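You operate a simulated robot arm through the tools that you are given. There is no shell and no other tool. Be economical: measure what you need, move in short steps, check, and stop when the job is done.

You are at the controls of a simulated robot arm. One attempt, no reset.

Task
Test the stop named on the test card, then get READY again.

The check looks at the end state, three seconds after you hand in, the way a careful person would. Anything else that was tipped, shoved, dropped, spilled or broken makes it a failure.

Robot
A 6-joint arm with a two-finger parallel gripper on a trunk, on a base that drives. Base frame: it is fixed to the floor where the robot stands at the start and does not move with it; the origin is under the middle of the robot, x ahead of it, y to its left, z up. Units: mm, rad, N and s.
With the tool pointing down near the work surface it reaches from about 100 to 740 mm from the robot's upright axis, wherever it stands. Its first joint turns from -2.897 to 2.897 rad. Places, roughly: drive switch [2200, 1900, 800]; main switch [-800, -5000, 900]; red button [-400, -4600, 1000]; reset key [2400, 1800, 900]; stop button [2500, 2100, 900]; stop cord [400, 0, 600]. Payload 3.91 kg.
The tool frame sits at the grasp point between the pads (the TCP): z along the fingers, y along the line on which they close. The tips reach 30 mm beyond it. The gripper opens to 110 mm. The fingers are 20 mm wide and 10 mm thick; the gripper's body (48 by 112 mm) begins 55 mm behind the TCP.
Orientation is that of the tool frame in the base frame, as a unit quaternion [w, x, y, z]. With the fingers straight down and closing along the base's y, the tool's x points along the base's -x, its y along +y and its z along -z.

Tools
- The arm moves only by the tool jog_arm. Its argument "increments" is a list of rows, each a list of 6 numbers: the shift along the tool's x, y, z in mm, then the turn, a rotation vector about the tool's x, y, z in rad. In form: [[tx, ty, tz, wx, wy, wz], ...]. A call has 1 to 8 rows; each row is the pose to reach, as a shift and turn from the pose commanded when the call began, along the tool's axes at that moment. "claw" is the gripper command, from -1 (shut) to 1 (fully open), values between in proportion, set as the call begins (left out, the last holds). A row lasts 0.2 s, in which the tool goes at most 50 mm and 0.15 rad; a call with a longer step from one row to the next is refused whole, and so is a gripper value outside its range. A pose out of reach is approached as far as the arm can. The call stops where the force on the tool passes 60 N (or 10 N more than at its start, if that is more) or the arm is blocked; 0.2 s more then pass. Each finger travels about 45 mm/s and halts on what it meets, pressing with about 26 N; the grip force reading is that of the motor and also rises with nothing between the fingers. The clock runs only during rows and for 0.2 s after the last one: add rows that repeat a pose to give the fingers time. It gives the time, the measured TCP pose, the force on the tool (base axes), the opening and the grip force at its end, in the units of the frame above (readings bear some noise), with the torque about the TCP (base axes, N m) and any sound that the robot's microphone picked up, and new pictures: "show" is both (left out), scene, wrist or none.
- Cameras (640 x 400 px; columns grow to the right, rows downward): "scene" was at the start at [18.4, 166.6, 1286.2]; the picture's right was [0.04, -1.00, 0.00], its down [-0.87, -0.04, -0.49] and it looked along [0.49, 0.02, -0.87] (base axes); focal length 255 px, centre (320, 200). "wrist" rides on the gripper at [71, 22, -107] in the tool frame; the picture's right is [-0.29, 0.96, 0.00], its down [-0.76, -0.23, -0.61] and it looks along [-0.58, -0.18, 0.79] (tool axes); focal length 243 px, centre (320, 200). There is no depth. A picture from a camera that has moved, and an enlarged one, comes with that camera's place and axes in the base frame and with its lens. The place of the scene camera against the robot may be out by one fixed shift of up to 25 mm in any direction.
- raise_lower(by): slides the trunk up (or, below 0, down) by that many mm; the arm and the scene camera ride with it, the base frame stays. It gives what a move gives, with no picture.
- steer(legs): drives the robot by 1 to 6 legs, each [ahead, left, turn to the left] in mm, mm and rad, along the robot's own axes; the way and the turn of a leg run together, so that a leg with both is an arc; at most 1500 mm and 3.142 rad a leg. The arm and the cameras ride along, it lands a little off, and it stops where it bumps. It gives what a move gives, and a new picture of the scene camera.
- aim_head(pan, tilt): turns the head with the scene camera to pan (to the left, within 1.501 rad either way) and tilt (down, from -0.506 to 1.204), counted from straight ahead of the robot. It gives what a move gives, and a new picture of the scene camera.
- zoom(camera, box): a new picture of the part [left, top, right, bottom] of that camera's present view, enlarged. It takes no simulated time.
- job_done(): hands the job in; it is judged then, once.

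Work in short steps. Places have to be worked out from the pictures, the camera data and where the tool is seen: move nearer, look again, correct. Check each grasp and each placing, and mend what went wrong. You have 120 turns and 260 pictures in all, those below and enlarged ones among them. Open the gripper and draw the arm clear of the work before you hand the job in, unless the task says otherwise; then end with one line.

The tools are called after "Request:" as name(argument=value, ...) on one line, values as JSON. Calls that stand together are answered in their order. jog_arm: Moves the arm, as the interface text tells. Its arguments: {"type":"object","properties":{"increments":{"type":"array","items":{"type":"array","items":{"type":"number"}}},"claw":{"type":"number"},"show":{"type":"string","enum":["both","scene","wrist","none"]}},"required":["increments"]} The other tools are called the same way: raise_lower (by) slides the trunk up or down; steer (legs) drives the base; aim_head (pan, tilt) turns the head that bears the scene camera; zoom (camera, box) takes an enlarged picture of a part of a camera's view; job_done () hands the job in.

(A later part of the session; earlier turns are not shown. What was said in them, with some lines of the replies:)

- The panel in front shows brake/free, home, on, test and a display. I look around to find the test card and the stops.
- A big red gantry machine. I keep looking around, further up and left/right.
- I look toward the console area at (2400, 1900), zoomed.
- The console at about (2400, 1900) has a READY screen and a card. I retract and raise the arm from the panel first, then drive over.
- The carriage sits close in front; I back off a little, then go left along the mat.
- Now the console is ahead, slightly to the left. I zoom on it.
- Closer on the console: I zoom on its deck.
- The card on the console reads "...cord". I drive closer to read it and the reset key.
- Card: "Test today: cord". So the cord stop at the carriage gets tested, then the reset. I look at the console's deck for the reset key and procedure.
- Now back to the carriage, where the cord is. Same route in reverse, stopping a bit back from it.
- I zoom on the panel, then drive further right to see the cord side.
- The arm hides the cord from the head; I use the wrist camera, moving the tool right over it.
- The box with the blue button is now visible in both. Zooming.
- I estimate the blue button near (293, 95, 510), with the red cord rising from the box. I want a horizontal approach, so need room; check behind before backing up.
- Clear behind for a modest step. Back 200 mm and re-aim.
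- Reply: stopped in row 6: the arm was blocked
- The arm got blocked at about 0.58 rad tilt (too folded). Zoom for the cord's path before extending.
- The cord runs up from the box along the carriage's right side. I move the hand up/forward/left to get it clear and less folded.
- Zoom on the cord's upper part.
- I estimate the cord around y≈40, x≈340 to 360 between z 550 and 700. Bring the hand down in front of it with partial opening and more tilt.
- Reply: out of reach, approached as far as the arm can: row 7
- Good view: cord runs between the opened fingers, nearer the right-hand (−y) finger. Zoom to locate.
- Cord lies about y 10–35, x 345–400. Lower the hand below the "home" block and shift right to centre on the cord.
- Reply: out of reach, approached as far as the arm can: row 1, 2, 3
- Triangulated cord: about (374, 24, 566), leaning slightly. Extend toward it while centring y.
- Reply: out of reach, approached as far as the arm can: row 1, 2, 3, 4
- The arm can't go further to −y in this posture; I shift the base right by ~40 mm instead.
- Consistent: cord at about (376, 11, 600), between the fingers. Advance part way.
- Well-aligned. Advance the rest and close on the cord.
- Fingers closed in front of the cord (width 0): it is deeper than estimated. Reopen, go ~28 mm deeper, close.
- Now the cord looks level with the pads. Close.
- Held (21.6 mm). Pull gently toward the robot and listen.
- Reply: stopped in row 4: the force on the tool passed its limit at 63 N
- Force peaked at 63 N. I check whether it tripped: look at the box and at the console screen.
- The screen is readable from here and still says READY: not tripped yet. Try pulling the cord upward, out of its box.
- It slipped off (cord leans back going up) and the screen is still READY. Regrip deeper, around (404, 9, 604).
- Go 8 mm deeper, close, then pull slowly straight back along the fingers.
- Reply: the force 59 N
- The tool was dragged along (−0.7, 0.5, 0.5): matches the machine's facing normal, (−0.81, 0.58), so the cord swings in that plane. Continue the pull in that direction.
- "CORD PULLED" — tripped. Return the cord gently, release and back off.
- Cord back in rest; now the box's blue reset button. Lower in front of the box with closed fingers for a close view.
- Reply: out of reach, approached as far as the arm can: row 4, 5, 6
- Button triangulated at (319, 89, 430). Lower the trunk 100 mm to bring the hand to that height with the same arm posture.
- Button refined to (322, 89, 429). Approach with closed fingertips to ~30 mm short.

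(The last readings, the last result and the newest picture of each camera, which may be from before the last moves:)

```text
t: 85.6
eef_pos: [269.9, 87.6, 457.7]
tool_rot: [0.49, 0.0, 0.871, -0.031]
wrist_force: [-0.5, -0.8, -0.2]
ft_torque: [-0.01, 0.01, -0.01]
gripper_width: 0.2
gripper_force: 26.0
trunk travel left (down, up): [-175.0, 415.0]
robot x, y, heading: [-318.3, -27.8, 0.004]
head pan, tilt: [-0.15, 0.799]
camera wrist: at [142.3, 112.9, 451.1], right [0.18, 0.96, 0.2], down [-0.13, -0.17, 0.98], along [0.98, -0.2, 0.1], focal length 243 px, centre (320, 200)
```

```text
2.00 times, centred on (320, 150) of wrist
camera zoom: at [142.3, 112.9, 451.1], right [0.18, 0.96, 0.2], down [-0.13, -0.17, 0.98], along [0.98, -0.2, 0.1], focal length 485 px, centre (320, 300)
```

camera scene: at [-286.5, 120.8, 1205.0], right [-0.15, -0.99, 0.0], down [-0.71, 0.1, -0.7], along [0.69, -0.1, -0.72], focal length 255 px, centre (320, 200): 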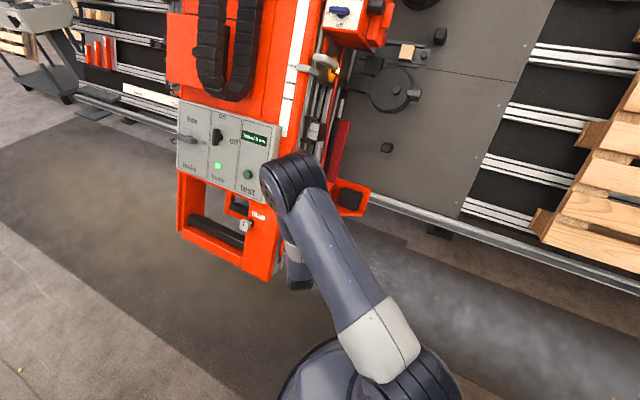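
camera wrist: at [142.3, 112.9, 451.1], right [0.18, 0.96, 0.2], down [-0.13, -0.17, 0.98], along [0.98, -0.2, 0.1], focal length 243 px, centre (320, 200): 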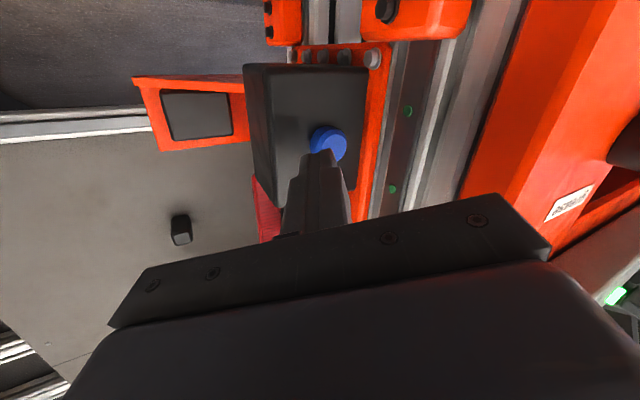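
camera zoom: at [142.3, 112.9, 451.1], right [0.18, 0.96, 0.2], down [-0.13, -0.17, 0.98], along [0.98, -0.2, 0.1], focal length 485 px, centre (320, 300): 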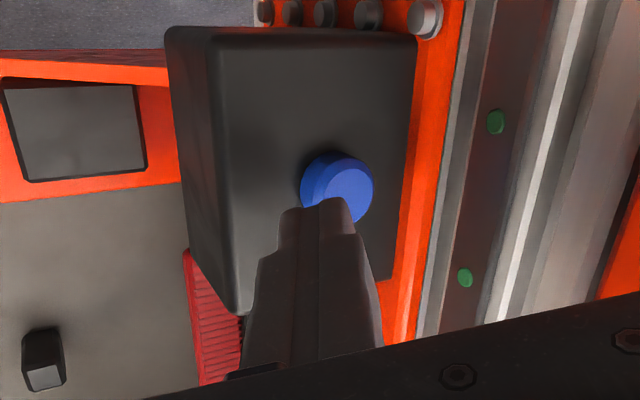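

Press along the button's face normal (−0.69, 0.5, 0.52 outward): shift left slightly, then push in with force stop.

Request:
jog_arm(increments=[[-3, 10, 0, 0, 0, 0], [-6, 20, 1, 0, 0, 0], [-5, 16, 8, 0, 0, 0], [-5, 12, 15, 0, 0, 0], [-4, 8, 22, 0, 0, 0], [-3, 6, 26, 0, 0, 0], [-3, 4, 29, 0, 0, 0]], show="wrist")

Request:
zoom(camera="wrist", box=[220, 50, 420, 250])

```text
t: 87.2
eef_pos: [296.3, 92.1, 448.6]
tool_rot: [0.492, -0.003, 0.87, -0.029]
wrist_force: [-37.5, 17.0, 28.9]
ft_torque: [0.01, -0.04, -0.02]
gripper_width: 0.0
gripper_force: 26.0
trunk travel left (down, up): [-175.0, 415.0]
robot x, y, heading: [-316.0, -30.2, 0.002]
head pan, tilt: [-0.15, 0.799]
heard: click
camera wrist: at [167.2, 116.9, 440.9], right [0.17, 0.97, 0.2], down [-0.13, -0.17, 0.98], along [0.98, -0.19, 0.1], focal length 243 px, centre (320, 200)
```

wrist: 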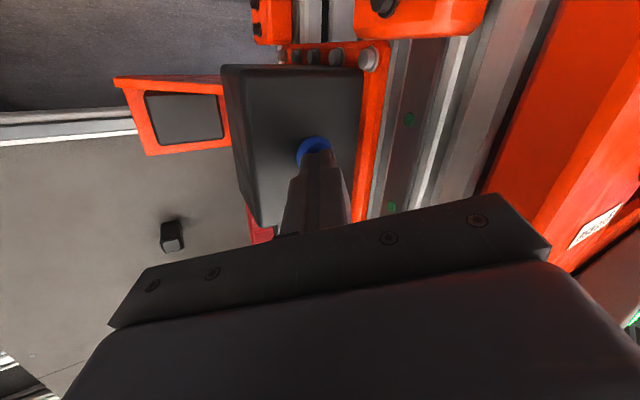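

```text
2.00 times, centred on (320, 150) of wrist
camera zoom: at [167.2, 116.9, 440.9], right [0.17, 0.97, 0.2], down [-0.13, -0.17, 0.98], along [0.98, -0.19, 0.1], focal length 485 px, centre (320, 300)
```

zoom: 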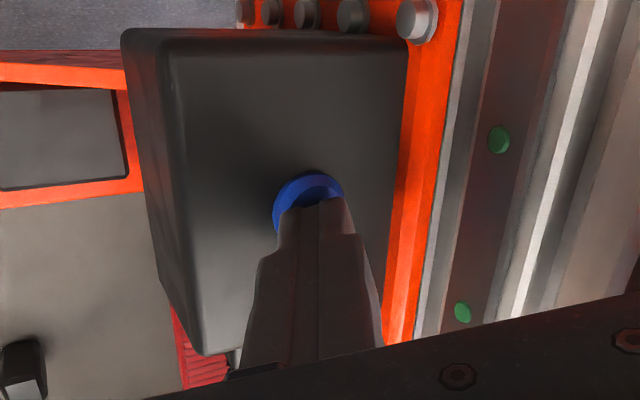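

A click: button pressed. Back off along the normal, retreat, and read the console screen.

Request:
jog_arm(increments=[[-1, 8, -14, 0, 0, 0], [-2, 10, -30, 0, 0, 0], [-2, 10, -60, 0, 0, 0], [-2, 10, -95, 0, 0, 0], [-2, 10, -95, 0, 0, 0]], show="wrist")

Request:
aim_head(pan=0.5, tilt=0.3)

Request:
zoom(camera="scene", box=[290, 130, 340, 165])

```text
t: 88.4
eef_pos: [217.1, 105.0, 497.9]
tool_rot: [0.49, -0.001, 0.871, -0.03]
wrist_force: [-0.3, -0.2, 0.0]
ft_torque: [-0.02, 0.0, 0.01]
gripper_width: 0.0
gripper_force: 25.3
trunk travel left (down, up): [-175.0, 415.0]
robot x, y, heading: [-319.9, -31.7, 0.007]
head pan, tilt: [-0.15, 0.799]
camera wrist: at [88.4, 129.4, 491.4], right [0.18, 0.96, 0.2], down [-0.13, -0.17, 0.98], along [0.97, -0.2, 0.1], focal length 243 px, centre (320, 200)
```

wrist: 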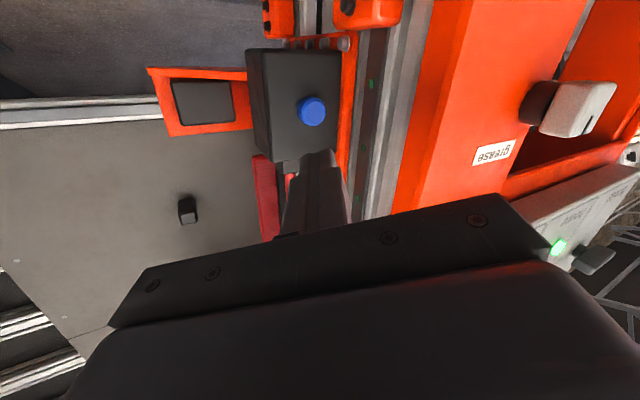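

```text
t: 89.4
eef_pos: [217.0, 104.9, 499.6]
tool_rot: [0.491, -0.001, 0.871, -0.03]
wrist_force: [-0.5, 0.6, 0.1]
ft_torque: [0.02, 0.01, -0.03]
gripper_width: 0.0
gripper_force: 26.3
trunk travel left (down, up): [-175.0, 415.0]
robot x, y, heading: [-315.7, -33.4, 0.003]
head pan, tilt: [0.499, 0.3]
camera scene: at [-284.5, 177.5, 1249.3], right [0.48, -0.88, 0.0], down [-0.26, -0.14, -0.96], along [0.84, 0.46, -0.3], focal length 255 px, centre (320, 200)
```

scene: 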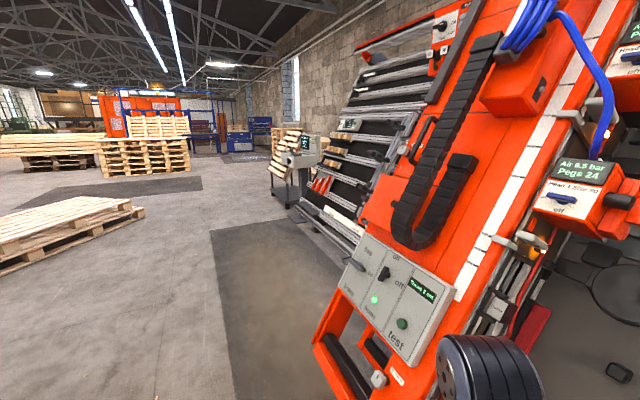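

```text
11.43 times, centred on (315, 148) of scene
camera zoom: at [-284.5, 177.5, 1249.3], right [0.48, -0.88, 0.0], down [-0.26, -0.14, -0.96], along [0.84, 0.46, -0.3], focal length 2918 px, centre (377, 800)
```

zoom: 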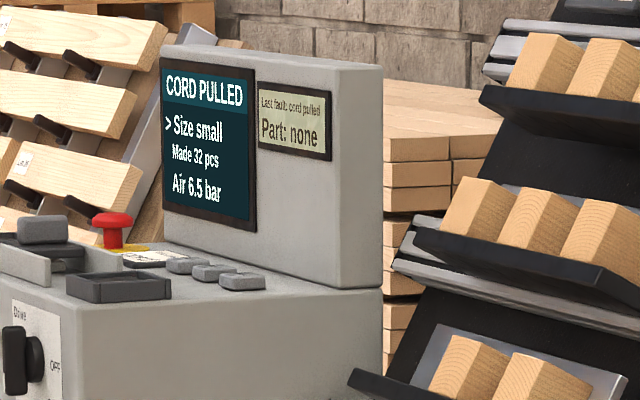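

The screen still says CORD PULLED until reset at the console. Check the Travel display, which must not have changed.

Request:
zoom(camera="scene", box=[330, 220, 470, 390])

```text
2.35 times, centred on (400, 305) of scene
camera zoom: at [-284.5, 177.5, 1249.3], right [0.48, -0.88, 0.0], down [-0.26, -0.14, -0.96], along [0.84, 0.46, -0.3], focal length 601 px, centre (132, -47)
```

zoom: 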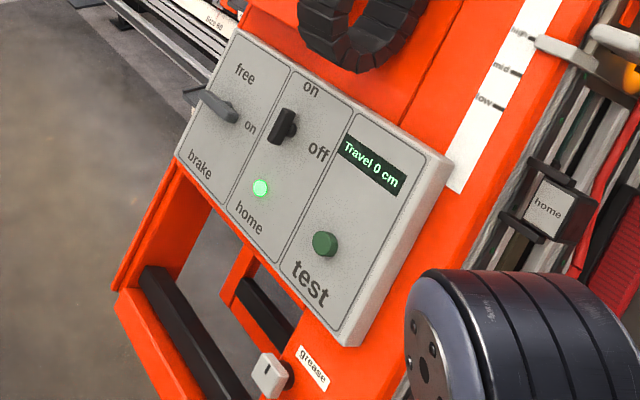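

All normal there. Raise the trunk and retract the arm for driving.

Request:
raise_lower(by=315)

Request:
jog_arm(increments=[[-15, 0, -40, 0, 0, 0], [-30, 0, -80, 0, 0, 0], [-45, 0, -120, 0, 0.1, 0], [-45, 0, -120, 0, 0.25, 0], [-45, 0, -120, 0, 0.4, 0], [-45, 0, -120, 0, 0.55, 0], [-45, 0, -120, 0, 0.7, 0]], show="scene")

```text
t: 92.5
eef_pos: [217.1, 104.8, 813.4]
tool_rot: [0.491, -0.001, 0.871, -0.03]
wrist_force: [-0.2, 0.5, 1.0]
ft_torque: [0.0, 0.0, -0.01]
gripper_width: 0.0
gripper_force: 25.9
trunk travel left (down, up): [-490.0, 100.0]
robot x, y, heading: [-319.5, -29.2, 0.01]
head pan, tilt: [0.499, 0.3]
```

```text
t: 94.1
eef_pos: [139.3, 111.0, 913.9]
tool_rot: [0.163, 0.011, 0.986, -0.028]
wrist_force: [0.1, -0.5, 0.2]
ft_torque: [0.0, -0.01, 0.01]
gripper_width: 0.2
gripper_force: 25.9
trunk travel left (down, up): [-490.0, 100.0]
robot x, y, heading: [-320.1, -30.0, 0.006]
head pan, tilt: [0.499, 0.3]
camera scene: at [-284.5, 177.6, 1564.4], right [0.48, -0.88, 0.0], down [-0.26, -0.14, -0.96], along [0.84, 0.46, -0.3], focal length 255 px, centre (320, 200)
```

scene: 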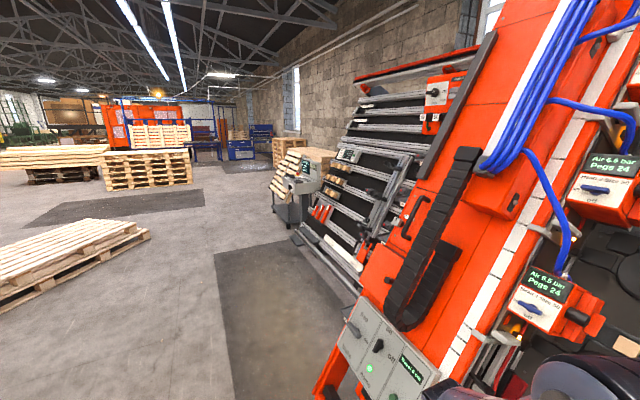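

Drive toward the console: left, then diagonally forward.

Request:
steer(legs=[[0, 850, 0], [350, 500, 0], [1250, 480, 0]])

Request:
aim_head(pan=0.1, tilt=0.6)

```text
t: 108.0
eef_pos: [1733.8, 1959.3, 914.2]
tool_rot: [0.162, 0.006, 0.986, -0.028]
wrist_force: [0.2, 0.0, -0.5]
ft_torque: [-0.03, 0.01, -0.02]
gripper_width: 0.0
gripper_force: 26.0
trunk travel left (down, up): [-490.0, 100.0]
robot x, y, heading: [1277.5, 1814.3, 0.006]
head pan, tilt: [0.499, 0.3]
camera scene: at [1310.3, 2020.1, 1564.4], right [0.49, -0.87, 0.0], down [-0.26, -0.14, -0.96], along [0.83, 0.47, -0.3], focal length 255 px, centre (320, 200)
```

scene: 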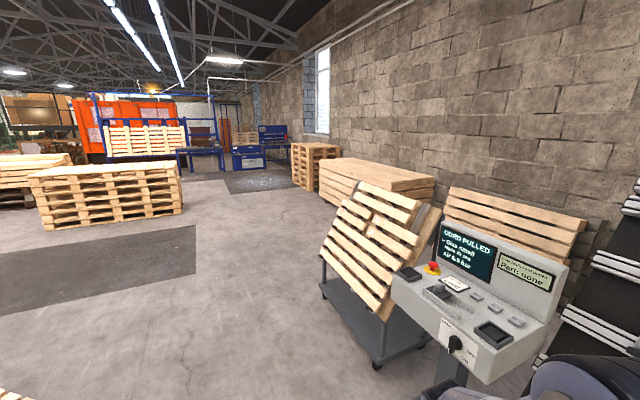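

```text
t: 108.9
eef_pos: [1734.0, 1959.4, 914.2]
tool_rot: [0.162, 0.006, 0.986, -0.028]
wrist_force: [-0.3, 0.0, -0.4]
ft_torque: [-0.02, -0.01, 0.03]
gripper_width: 0.2
gripper_force: 26.1
trunk travel left (down, up): [-490.0, 100.0]
robot x, y, heading: [1282.1, 1811.1, 0.012]
head pan, tilt: [0.099, 0.6]
camera scene: at [1316.8, 1984.3, 1536.9], right [0.11, -0.99, 0.0], down [-0.56, -0.06, -0.83], along [0.82, 0.09, -0.56], focal length 255 px, centre (320, 200)
```

scene: 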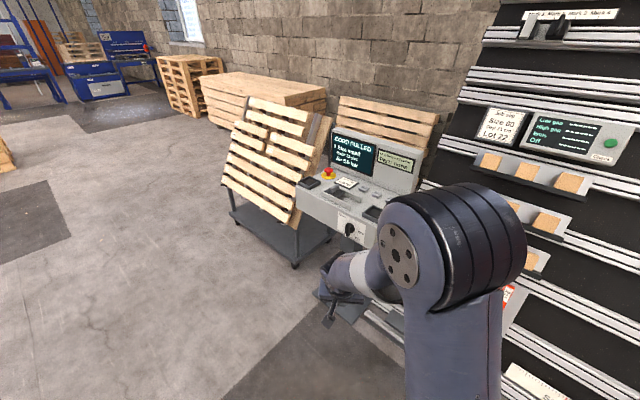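

Zoom for Reset, then raise a bit and drive 400 mm closer.

Request:
zoom(camera="scene", box=[290, 120, 430, 250])

Request:
raise_lower(by=95)

Request:
steer(legs=[[400, -20, 0]])

```text
3.08 times, centred on (360, 185) of scene
camera zoom: at [1316.8, 1984.3, 1536.9], right [0.11, -0.99, 0.0], down [-0.56, -0.06, -0.83], along [0.82, 0.09, -0.56], focal length 786 px, centre (197, 246)
```

zoom: 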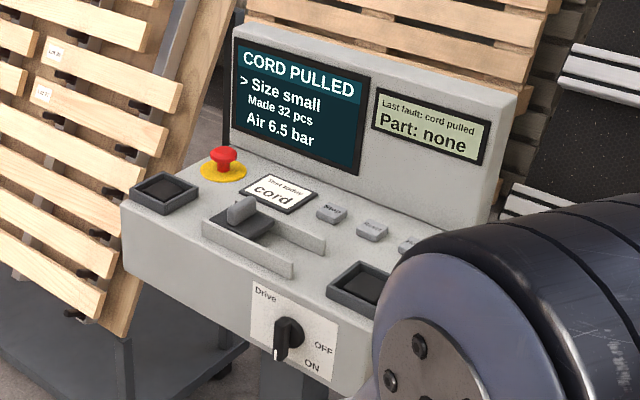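

```text
t: 110.2
eef_pos: [1733.4, 1959.0, 1008.0]
tool_rot: [0.162, 0.006, 0.986, -0.028]
wrist_force: [0.1, 0.6, -0.6]
ft_torque: [-0.01, 0.02, -0.01]
gripper_width: 0.2
gripper_force: 26.0
trunk travel left (down, up): [-585.0, 5.0]
robot x, y, heading: [1279.2, 1810.9, 0.015]
head pan, tilt: [0.099, 0.6]
```

```text
t: 112.7
eef_pos: [2134.6, 1946.6, 1008.4]
tool_rot: [0.163, 0.004, 0.986, -0.027]
wrist_force: [-0.4, -0.3, -0.7]
ft_torque: [-0.04, 0.0, 0.01]
gripper_width: 0.0
gripper_force: 26.5
trunk travel left (down, up): [-585.0, 5.0]
robot x, y, heading: [1678.4, 1795.4, 0.023]
head pan, tilt: [0.099, 0.6]
camera scene: at [1718.7, 1970.4, 1631.9], right [0.12, -0.99, 0.0], down [-0.56, -0.07, -0.82], along [0.82, 0.1, -0.57], focal length 255 px, centre (320, 200)
```

scene: 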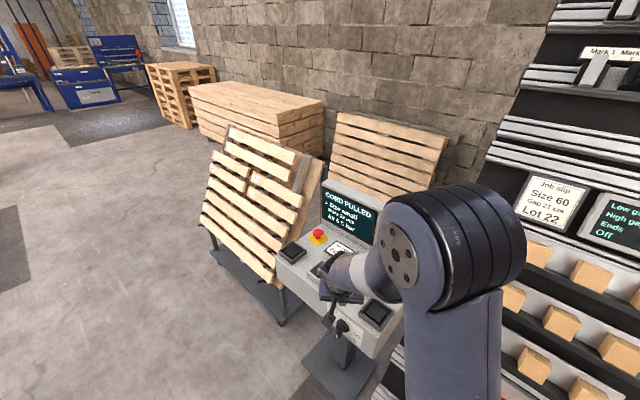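

Now view with the wrist camera.

Request:
jog_arm(increments=[[0, 0, 0, 0, 0.12, 0]], show="wrist")

```text
t: 113.1
eef_pos: [2137.0, 1947.5, 1007.4]
tool_rot: [0.102, 0.005, 0.994, -0.027]
wrist_force: [0.9, 1.0, -0.2]
ft_torque: [-0.02, -0.05, 0.02]
gripper_width: 0.0
gripper_force: 26.2
trunk travel left (down, up): [-585.0, 5.0]
robot x, y, heading: [1685.0, 1796.9, 0.019]
head pan, tilt: [0.099, 0.6]
camera wrist: at [2044.0, 1975.2, 1097.4], right [0.3, 0.95, 0.01], down [0.62, -0.2, 0.76], along [0.73, -0.22, -0.65], focal length 243 px, centre (320, 200)
```

wrist: 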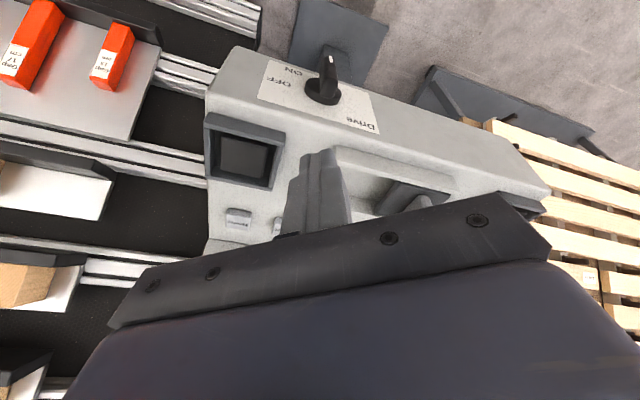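

Home key visible at ~(2259, 1798), Reset peeking out at ~(2286, 1841). Move hand up and left to see the Reset key clearly.

Request:
jog_arm(increments=[[-6, 30, -30, 0, 0.05, 0], [-12, 60, -59, 0, 0.1, 0], [-12, 75, -70, 0, 0.2, 0]], show="wrist")

Request:
zoom(camera="wrist", box=[180, 60, 440, 240])

```text
t: 113.9
eef_pos: [2133.0, 2025.3, 1077.8]
tool_rot: [0.003, 0.008, 1.0, -0.028]
wrist_force: [0.0, 0.4, 0.0]
ft_torque: [0.02, 0.0, 0.01]
gripper_width: 0.0
gripper_force: 26.7
trunk travel left (down, up): [-585.0, 5.0]
robot x, y, heading: [1681.0, 1797.9, 0.016]
head pan, tilt: [0.099, 0.6]
camera wrist: at [2061.4, 2055.1, 1182.9], right [0.31, 0.95, -0.05], down [0.75, -0.21, 0.62], along [0.58, -0.23, -0.78], focal length 243 px, centre (320, 200)
```

wrist: 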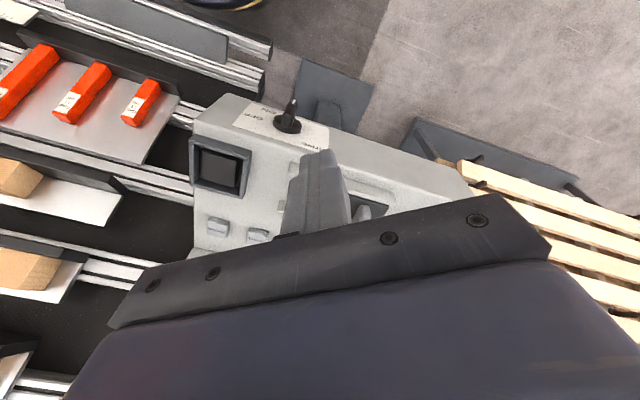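

```text
2.22 times, centred on (310, 150) of wrist
camera zoom: at [2061.4, 2055.1, 1182.9], right [0.31, 0.95, -0.05], down [0.75, -0.21, 0.62], along [0.58, -0.23, -0.78], focal length 539 px, centre (342, 311)
```

zoom: 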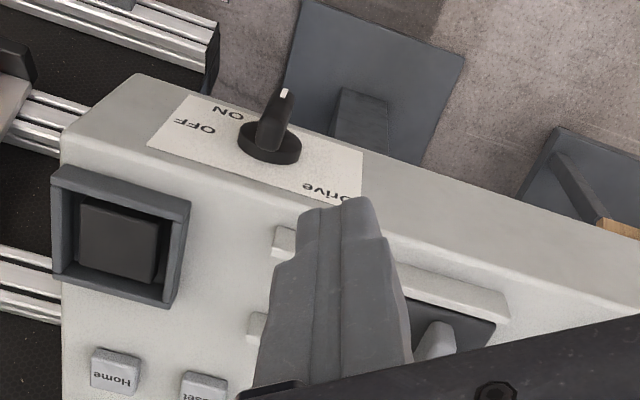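

Triangulation: Home ≈ (2310, 1753, 860), Reset ≈ (2358, 1816, 860); console faces (−0.81, 0.58). I'll drive 70 mm closer and turn the hand to match the console, over the deck's front.

Request:
steer(legs=[[70, 0, -0.015]])

Request:
jog_arm(increments=[[-17, -28, 5, -0.01, 0, 0.12], [-34, -56, 10, -0.02, 0, 0.24], [-50, -84, 20, -0.03, 0, 0.36], [-66, -112, 30, -0.04, 0, 0.48], [-82, -140, 40, -0.05, 0, 0.6], [-97, -160, 50, -0.05, 0, 0.6]], show="both")

```text
t: 114.9
eef_pos: [2176.7, 2007.5, 1077.4]
tool_rot: [0.002, 0.05, 0.998, -0.028]
wrist_force: [0.7, 1.0, -0.4]
ft_torque: [0.02, 0.02, -0.02]
gripper_width: 0.0
gripper_force: 25.7
trunk travel left (down, up): [-585.0, 5.0]
robot x, y, heading: [1705.4, 1819.3, -0.065]
head pan, tilt: [0.099, 0.6]
camera scene: at [1757.2, 1987.0, 1631.8], right [0.03, -1.0, 0.0], down [-0.56, -0.02, -0.82], along [0.82, 0.03, -0.57], focal length 255 px, centre (320, 200)
```

scene: 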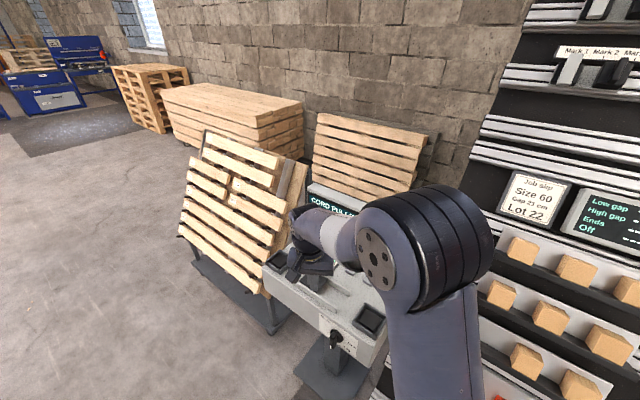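

```text
t: 116.3
eef_pos: [2256.8, 1835.3, 1035.9]
tool_rot: [0.01, 0.343, 0.939, -0.001]
wrist_force: [-1.4, -0.6, -0.6]
ft_torque: [0.01, -0.02, 0.0]
gripper_width: 0.2
gripper_force: 26.2
trunk travel left (down, up): [-585.0, 5.0]
robot x, y, heading: [1705.5, 1817.6, -0.063]
head pan, tilt: [0.099, 0.6]
camera scene: at [1757.3, 1986.7, 1631.9], right [0.03, -1.0, 0.0], down [-0.57, -0.02, -0.82], along [0.82, 0.03, -0.57], focal length 255 px, centre (320, 200)
camera wrist: at [2214.4, 1898.4, 1142.3], right [0.84, 0.55, 0.01], down [0.42, -0.66, 0.62], along [0.35, -0.52, -0.78], focal length 243 px, centre (320, 200)
```

scene: 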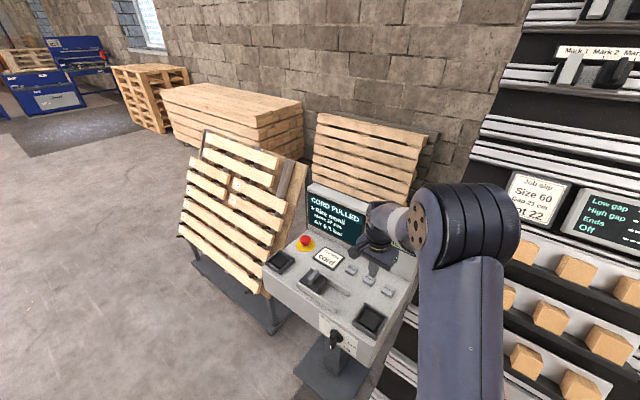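
wrist: 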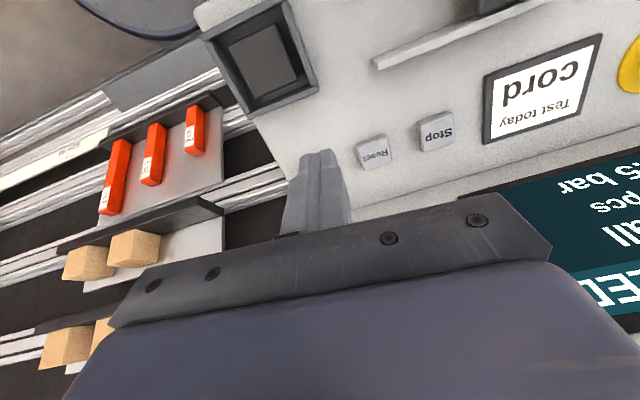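

Reset at ≈(2353, 1815, 866) by triangulation; view consistent. Tilt the hand away from the screen panel and go to ~50 mm above the key.

Request:
jog_arm(increments=[[-15, 12, 5, 0, -0.12, 0], [-30, 24, 20, 0, -0.24, 0], [-45, 36, 45, 0, -0.35, 0], [-59, 47, 70, 0, -0.35, 0], [-59, 47, 91, 0, -0.35, 0], [-59, 47, 91, 0, -0.35, 0]])

Request:
zoom(camera="wrist", box=[200, 60, 440, 240])

Request:
zoom(camera="scene", box=[260, 180, 440, 340])

```text
t: 117.7
eef_pos: [2332.3, 1832.1, 946.5]
tool_rot: [0.174, 0.336, 0.924, -0.06]
wrist_force: [0.1, -0.1, 0.0]
ft_torque: [0.0, 0.0, 0.01]
gripper_width: 0.0
gripper_force: 25.6
trunk travel left (down, up): [-585.0, 5.0]
robot x, y, heading: [1704.7, 1816.5, -0.062]
head pan, tilt: [0.099, 0.6]
camera scene: at [1757.0, 1987.1, 1631.9], right [0.03, -1.0, 0.0], down [-0.56, -0.02, -0.82], along [0.82, 0.03, -0.57], focal length 255 px, centre (320, 200)
camera wrist: at [2264.6, 1916.2, 1020.9], right [0.82, 0.56, 0.11], down [0.22, -0.49, 0.84], along [0.52, -0.67, -0.53], focal length 243 px, centre (320, 200)
```

scene: 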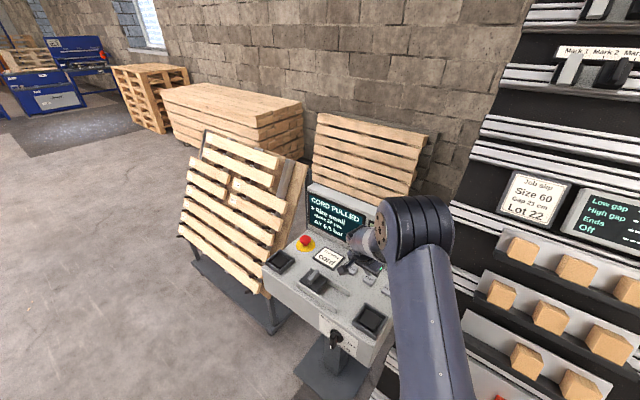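
wrist: 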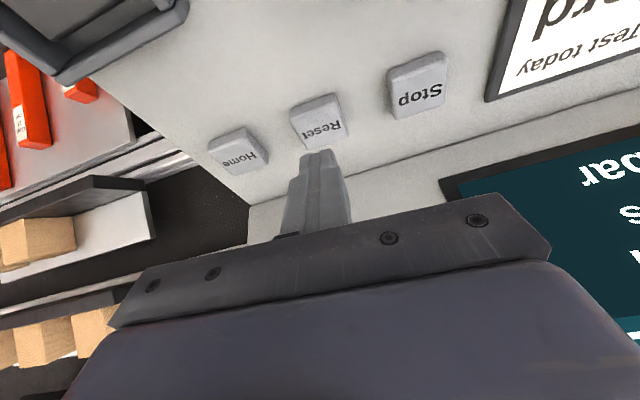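

```text
2.22 times, centred on (320, 150) of wrist
camera zoom: at [2264.6, 1916.2, 1020.9], right [0.82, 0.56, 0.11], down [0.22, -0.49, 0.84], along [0.52, -0.67, -0.53], focal length 539 px, centre (320, 311)
```

zoom: 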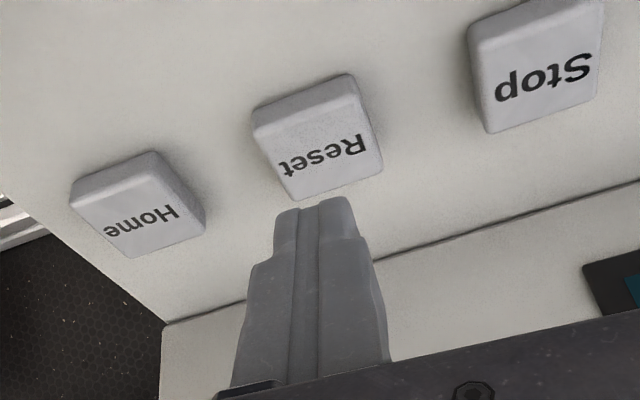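

```text
2.50 times, centred on (350, 260) of scene
camera zoom: at [1757.0, 1987.1, 1631.9], right [0.03, -1.0, 0.0], down [-0.56, -0.02, -0.82], along [0.82, 0.03, -0.57], focal length 638 px, centre (245, 50)
```

zoom: 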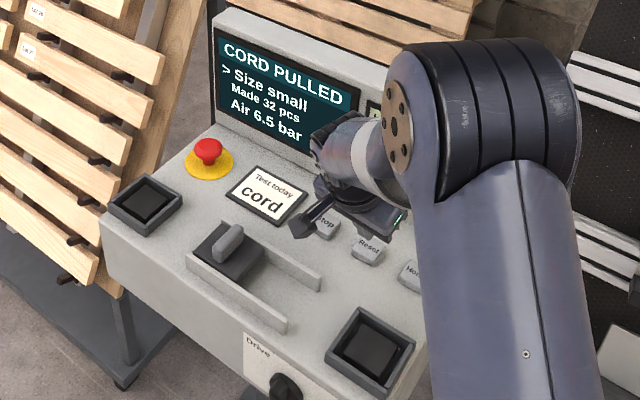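

The tool axis points right at the Reset key (~55 mm away). Press straight along the tool axis with a gentle final approach.

Request:
jog_arm(increments=[[0, 0, 20, 0, 0, 0], [0, 1, 38, 0, 0, 0], [0, 1, 48, 0, 0, 0], [0, 1, 52, 0, 0, 0], [0, 1, 56, 0, 0, 0], [0, 1, 59, 0, 0, 0], [0, 1, 62, 0, 0, 0]], show="wrist")

```text
t: 119.3
eef_pos: [2353.5, 1822.8, 900.5]
tool_rot: [0.184, 0.336, 0.922, -0.057]
wrist_force: [-36.1, 10.1, 96.3]
ft_torque: [0.01, 0.84, 0.18]
gripper_width: 0.0
gripper_force: 25.6
trunk travel left (down, up): [-585.0, 5.0]
robot x, y, heading: [1707.3, 1818.8, -0.062]
head pan, tilt: [0.099, 0.6]
heard: click
stopped in row 7: the force on the tool passed its limit at 61 N (the readings are from after the stop); the commanded pose is now the measured one
camera wrist: at [2284.5, 1905.9, 972.8], right [0.82, 0.56, 0.13], down [0.21, -0.49, 0.84], along [0.54, -0.66, -0.52], focal length 243 px, centre (320, 200)
```

wrist: 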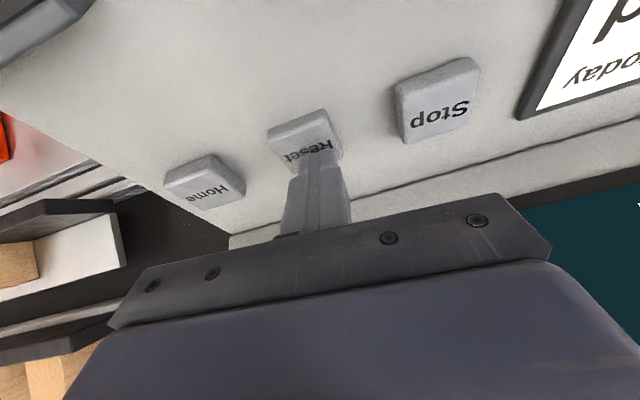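

Click heard. Back off along the tool axis and read the screen.

Request:
jog_arm(increments=[[0, 0, -15, 0, 0, 0], [0, 0, -50, 0, 0, 0], [0, 0, -95, 0, 0, 0], [0, 0, -140, 0, 0, 0], [0, 0, -160, 0, 0, 0]])

Request:
zoom(camera="scene", box=[260, 160, 440, 340])

```text
t: 120.5
eef_pos: [2305.3, 1857.6, 1040.8]
tool_rot: [0.176, 0.336, 0.923, -0.059]
wrist_force: [-0.7, 0.0, 0.8]
ft_torque: [0.0, 0.02, 0.02]
gripper_width: 0.0
gripper_force: 25.9
trunk travel left (down, up): [-585.0, 5.0]
robot x, y, heading: [1709.9, 1817.9, -0.066]
head pan, tilt: [0.099, 0.6]
camera scene: at [1756.2, 1987.2, 1631.8], right [0.03, -1.0, 0.0], down [-0.56, -0.02, -0.83], along [0.82, 0.03, -0.56], focal length 255 px, centre (320, 200)
camera wrist: at [2237.1, 1941.8, 1114.7], right [0.82, 0.56, 0.12], down [0.22, -0.49, 0.84], along [0.53, -0.66, -0.53], focal length 243 px, centre (320, 200)
```

scene: 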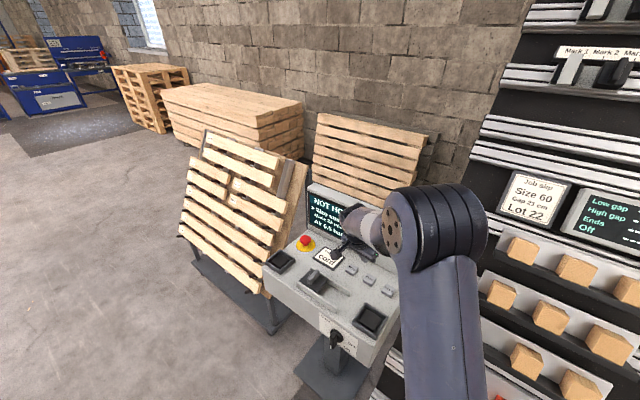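
wrist: 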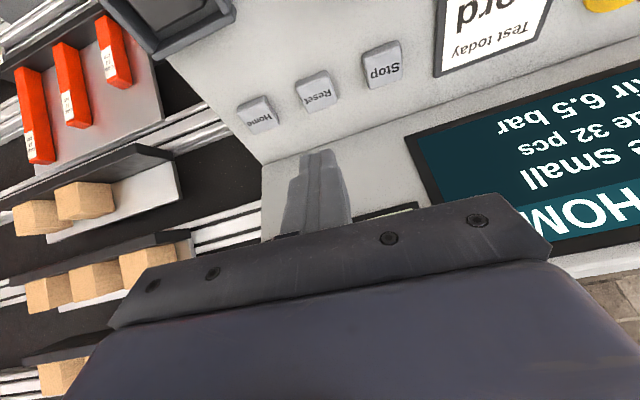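

```text
2.22 times, centred on (350, 250) of scene
camera zoom: at [1756.2, 1987.2, 1631.8], right [0.03, -1.0, 0.0], down [-0.56, -0.02, -0.83], along [0.82, 0.03, -0.56], focal length 568 px, centre (253, 89)
```

zoom: 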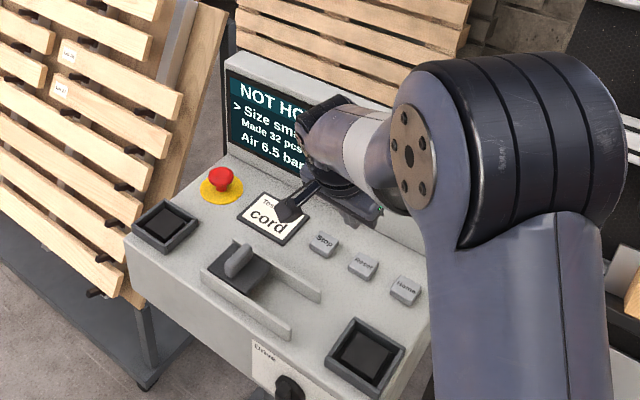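

Screen now "NOT HOMED": press Home too, at ≈(2308, 1755, 867). Shift along the key row, then descend to ~55 mm above.

Request:
jog_arm(increments=[[0, -40, 0, 0, 0, 0], [0, -78, 20, 0, 0, 0], [0, -78, 60, 0, 0, 0], [0, -78, 100, 0, 0, 0], [0, -78, 100, 0, 0, 0]], show="wrist")

Request:
zoom(camera="wrist", box=[200, 60, 440, 240])

```text
t: 121.7
eef_pos: [2286.1, 1775.4, 948.4]
tool_rot: [0.177, 0.336, 0.923, -0.058]
wrist_force: [0.3, -1.0, -0.4]
ft_torque: [0.01, 0.01, 0.03]
gripper_width: 0.0
gripper_force: 26.1
trunk travel left (down, up): [-585.0, 5.0]
robot x, y, heading: [1709.9, 1816.1, -0.064]
head pan, tilt: [0.099, 0.6]
camera wrist: at [2218.5, 1859.2, 1021.0], right [0.82, 0.56, 0.12], down [0.22, -0.49, 0.84], along [0.53, -0.66, -0.53], focal length 243 px, centre (320, 200)
```

wrist: 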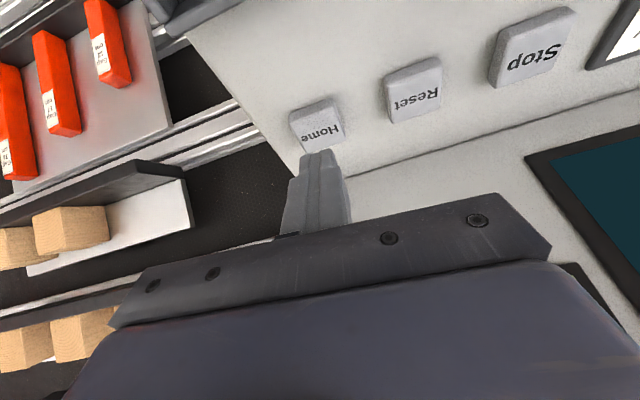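

```text
2.22 times, centred on (320, 150) of wrist
camera zoom: at [2218.5, 1859.2, 1021.0], right [0.82, 0.56, 0.12], down [0.22, -0.49, 0.84], along [0.53, -0.66, -0.53], focal length 539 px, centre (320, 311)
```

zoom: 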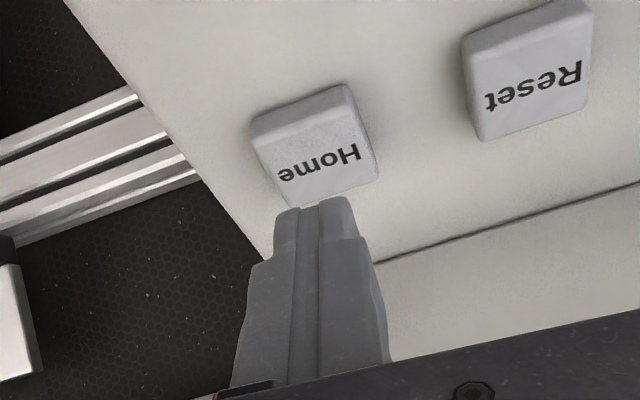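

Same alignment as with Reset. Press Home.

Request:
jog_arm(increments=[[0, 0, 20, 0, 0, 0], [0, 1, 38, 0, 0, 0], [0, 1, 48, 0, 0, 0], [0, 1, 52, 0, 0, 0], [0, 1, 56, 0, 0, 0], [0, 1, 59, 0, 0, 0], [0, 1, 62, 0, 0, 0]], show="none")

Request:
jog_arm(increments=[[0, 0, -15, 0, 0, 0], [0, 0, -50, 0, 0, 0], [0, 0, -95, 0, 0, 0], [0, 0, -140, 0, 0, 0], [0, 0, -160, 0, 0, 0]], show="both")

```text
t: 123.4
eef_pos: [2304.8, 1763.4, 899.3]
tool_rot: [0.185, 0.335, 0.922, -0.056]
wrist_force: [-2.2, -3.8, 16.6]
ft_torque: [0.08, 0.34, -0.05]
gripper_width: 0.0
gripper_force: 25.7
trunk travel left (down, up): [-585.0, 5.0]
robot x, y, heading: [1706.0, 1818.0, -0.067]
head pan, tilt: [0.099, 0.6]
heard: click
stopped in row 7: the force on the tool passed its limit at 61 N (the readings are from after the stop); the commanded pose is now the measured one
```

```text
t: 124.6
eef_pos: [2258.2, 1796.9, 1041.5]
tool_rot: [0.178, 0.336, 0.923, -0.058]
wrist_force: [-1.3, -0.3, -0.3]
ft_torque: [-0.01, 0.05, 0.0]
gripper_width: 0.0
gripper_force: 26.1
trunk travel left (down, up): [-585.0, 5.0]
robot x, y, heading: [1705.1, 1819.6, -0.064]
head pan, tilt: [0.099, 0.6]
camera scene: at [1755.6, 1987.3, 1631.8], right [0.04, -1.0, 0.0], down [-0.56, -0.02, -0.83], along [0.82, 0.03, -0.56], focal length 255 px, centre (320, 200)
camera wrist: at [2189.8, 1881.7, 1114.8], right [0.82, 0.56, 0.12], down [0.22, -0.49, 0.84], along [0.53, -0.66, -0.53], focal length 243 px, centre (320, 200)
```

scene: 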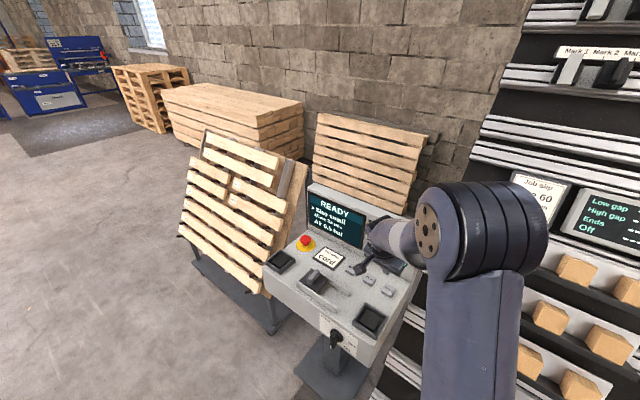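
wrist: 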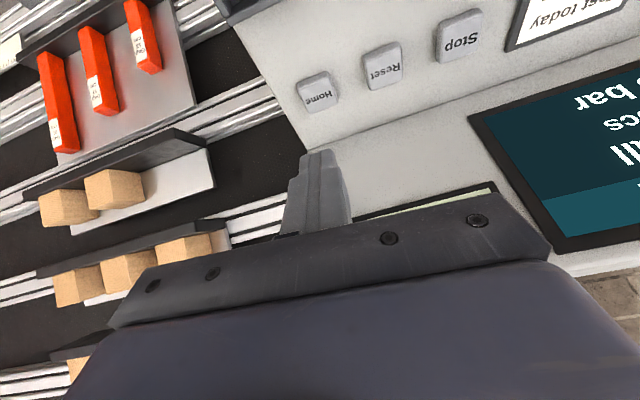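

READY is shown again. Draw the arm clear, open the gripper, and back the robot off.

Request:
jog_arm(increments=[[0, 0, -40, 0, 0, 0], [30, 0, -70, 0, 0, 0], [65, 0, -80, 0, 0, 0], [100, 0, -80, 0, 0, 0]], show="none")

Request:
steer(legs=[[-450, 0, 0]])

Request:
jog_arm(increments=[[0, 0, 0, 0, 0, 0], [0, 0, 0, 0, 0, 0], [0, 0, 0, 0, 0, 0], [0, 0, 0, 0, 0, 0], [0, 0, 0, 0, 0, 0], [0, 0, 0, 0, 0, 0]], claw=1, show="none")

Request:
zoom(camera="scene", box=[260, 80, 480, 340])

```text
t: 125.6
eef_pos: [2165.3, 1879.4, 1079.8]
tool_rot: [0.179, 0.336, 0.923, -0.058]
wrist_force: [-0.1, 0.4, 0.8]
ft_torque: [-0.03, -0.01, 0.02]
gripper_width: 0.0
gripper_force: 26.0
trunk travel left (down, up): [-585.0, 5.0]
robot x, y, heading: [1705.9, 1817.5, -0.064]
head pan, tilt: [0.099, 0.6]
```

```text
t: 128.3
eef_pos: [1721.7, 1907.2, 1080.4]
tool_rot: [0.179, 0.334, 0.924, -0.057]
wrist_force: [0.4, -0.4, -0.8]
ft_torque: [0.04, 0.01, 0.01]
gripper_width: 0.0
gripper_force: 26.0
trunk travel left (down, up): [-585.0, 5.0]
robot x, y, heading: [1261.0, 1844.4, -0.056]
head pan, tilt: [0.099, 0.6]
camera scene: at [1311.3, 2015.4, 1631.9], right [0.04, -1.0, 0.0], down [-0.56, -0.02, -0.83], along [0.82, 0.03, -0.56], focal length 255 px, centre (320, 200)
```

scene: 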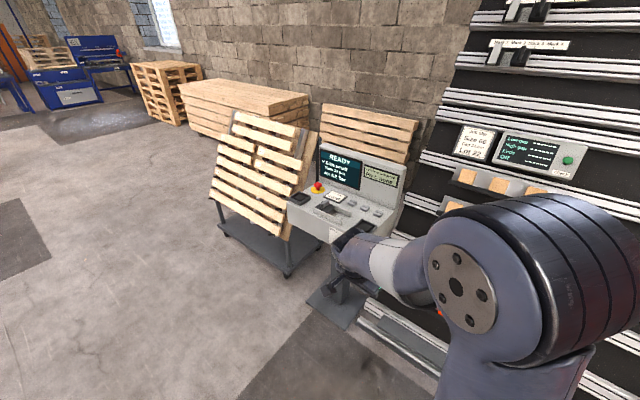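

```text
t: 129.7
eef_pos: [1721.0, 1907.3, 1080.1]
tool_rot: [0.179, 0.334, 0.924, -0.058]
wrist_force: [0.3, 0.4, -0.8]
ft_torque: [0.02, -0.03, -0.04]
gripper_width: 110.2
gripper_force: 0.0
trunk travel left (down, up): [-585.0, 5.0]
robot x, y, heading: [1261.1, 1845.1, -0.061]
head pan, tilt: [0.099, 0.6]
```

```text
1.54 times, centred on (370, 210) of scene
camera zoom: at [1311.6, 2015.4, 1631.9], right [0.04, -1.0, 0.0], down [-0.56, -0.02, -0.83], along [0.82, 0.03, -0.56], focal length 393 px, centre (243, 185)
```

zoom: 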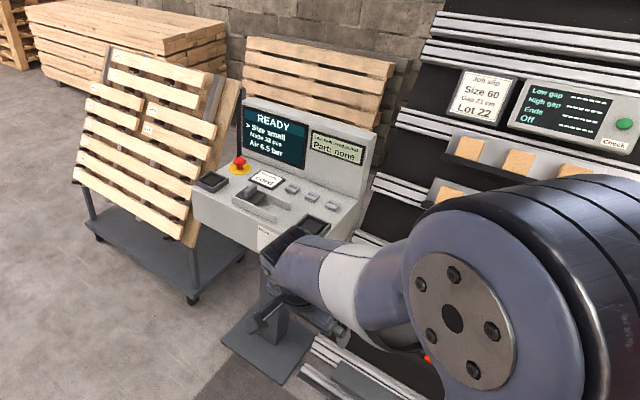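

Request:
zoom(camera="scene", box=[310, 140, 410, 200])

Request:
aim_head(pan=-1.3, tilt=0.4)

```text
6.40 times, centred on (360, 170) of scene
camera zoom: at [1311.6, 2015.4, 1631.9], right [0.04, -1.0, 0.0], down [-0.56, -0.02, -0.83], along [0.82, 0.03, -0.56], focal length 1634 px, centre (64, 392)
```

zoom: 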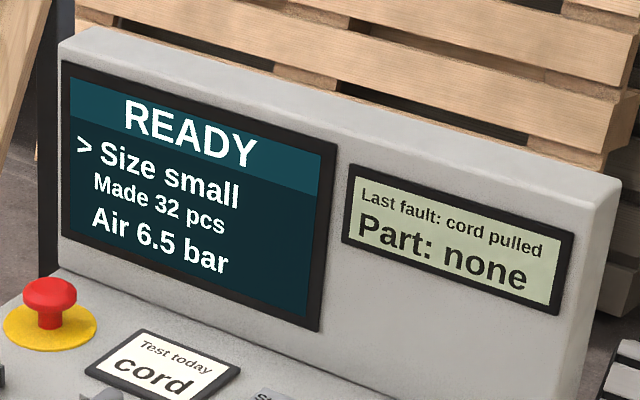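

```text
t: 131.2
eef_pos: [1720.9, 1907.6, 1080.6]
tool_rot: [0.179, 0.334, 0.923, -0.058]
wrist_force: [0.5, 0.1, 0.0]
ft_torque: [0.01, 0.0, 0.03]
gripper_width: 109.8
gripper_force: 0.0
trunk travel left (down, up): [-585.0, 5.0]
robot x, y, heading: [1265.8, 1842.7, -0.059]
head pan, tilt: [-1.3, 0.4]
camera scene: at [1242.7, 1921.3, 1650.1], right [-0.98, -0.21, 0.0], down [-0.08, 0.38, -0.92], along [0.19, -0.9, -0.39], focal length 255 px, centre (320, 200)
```

scene: 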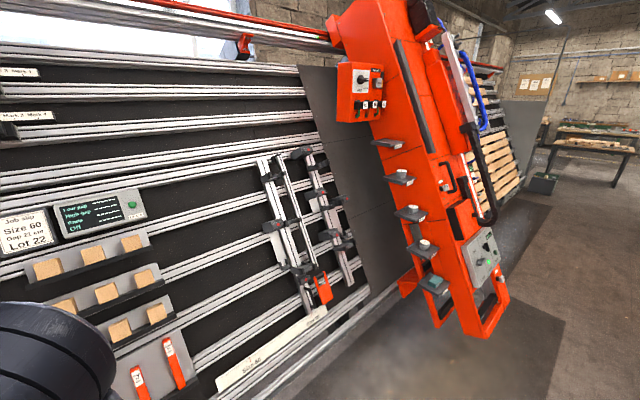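

The screen reads READY with "Last fault: cord pulled". The carriage and surroundings look unchanged, the gripper is open and the arm is clear, so I hand in.

Request:
job_done()

```text
The job is handed in.
```

I pulled the stop cord named on the test card and it tripped ("CORD PULLED"); after I reset it at its box, then pressed Reset and Home at the console, the screen shows READY again.
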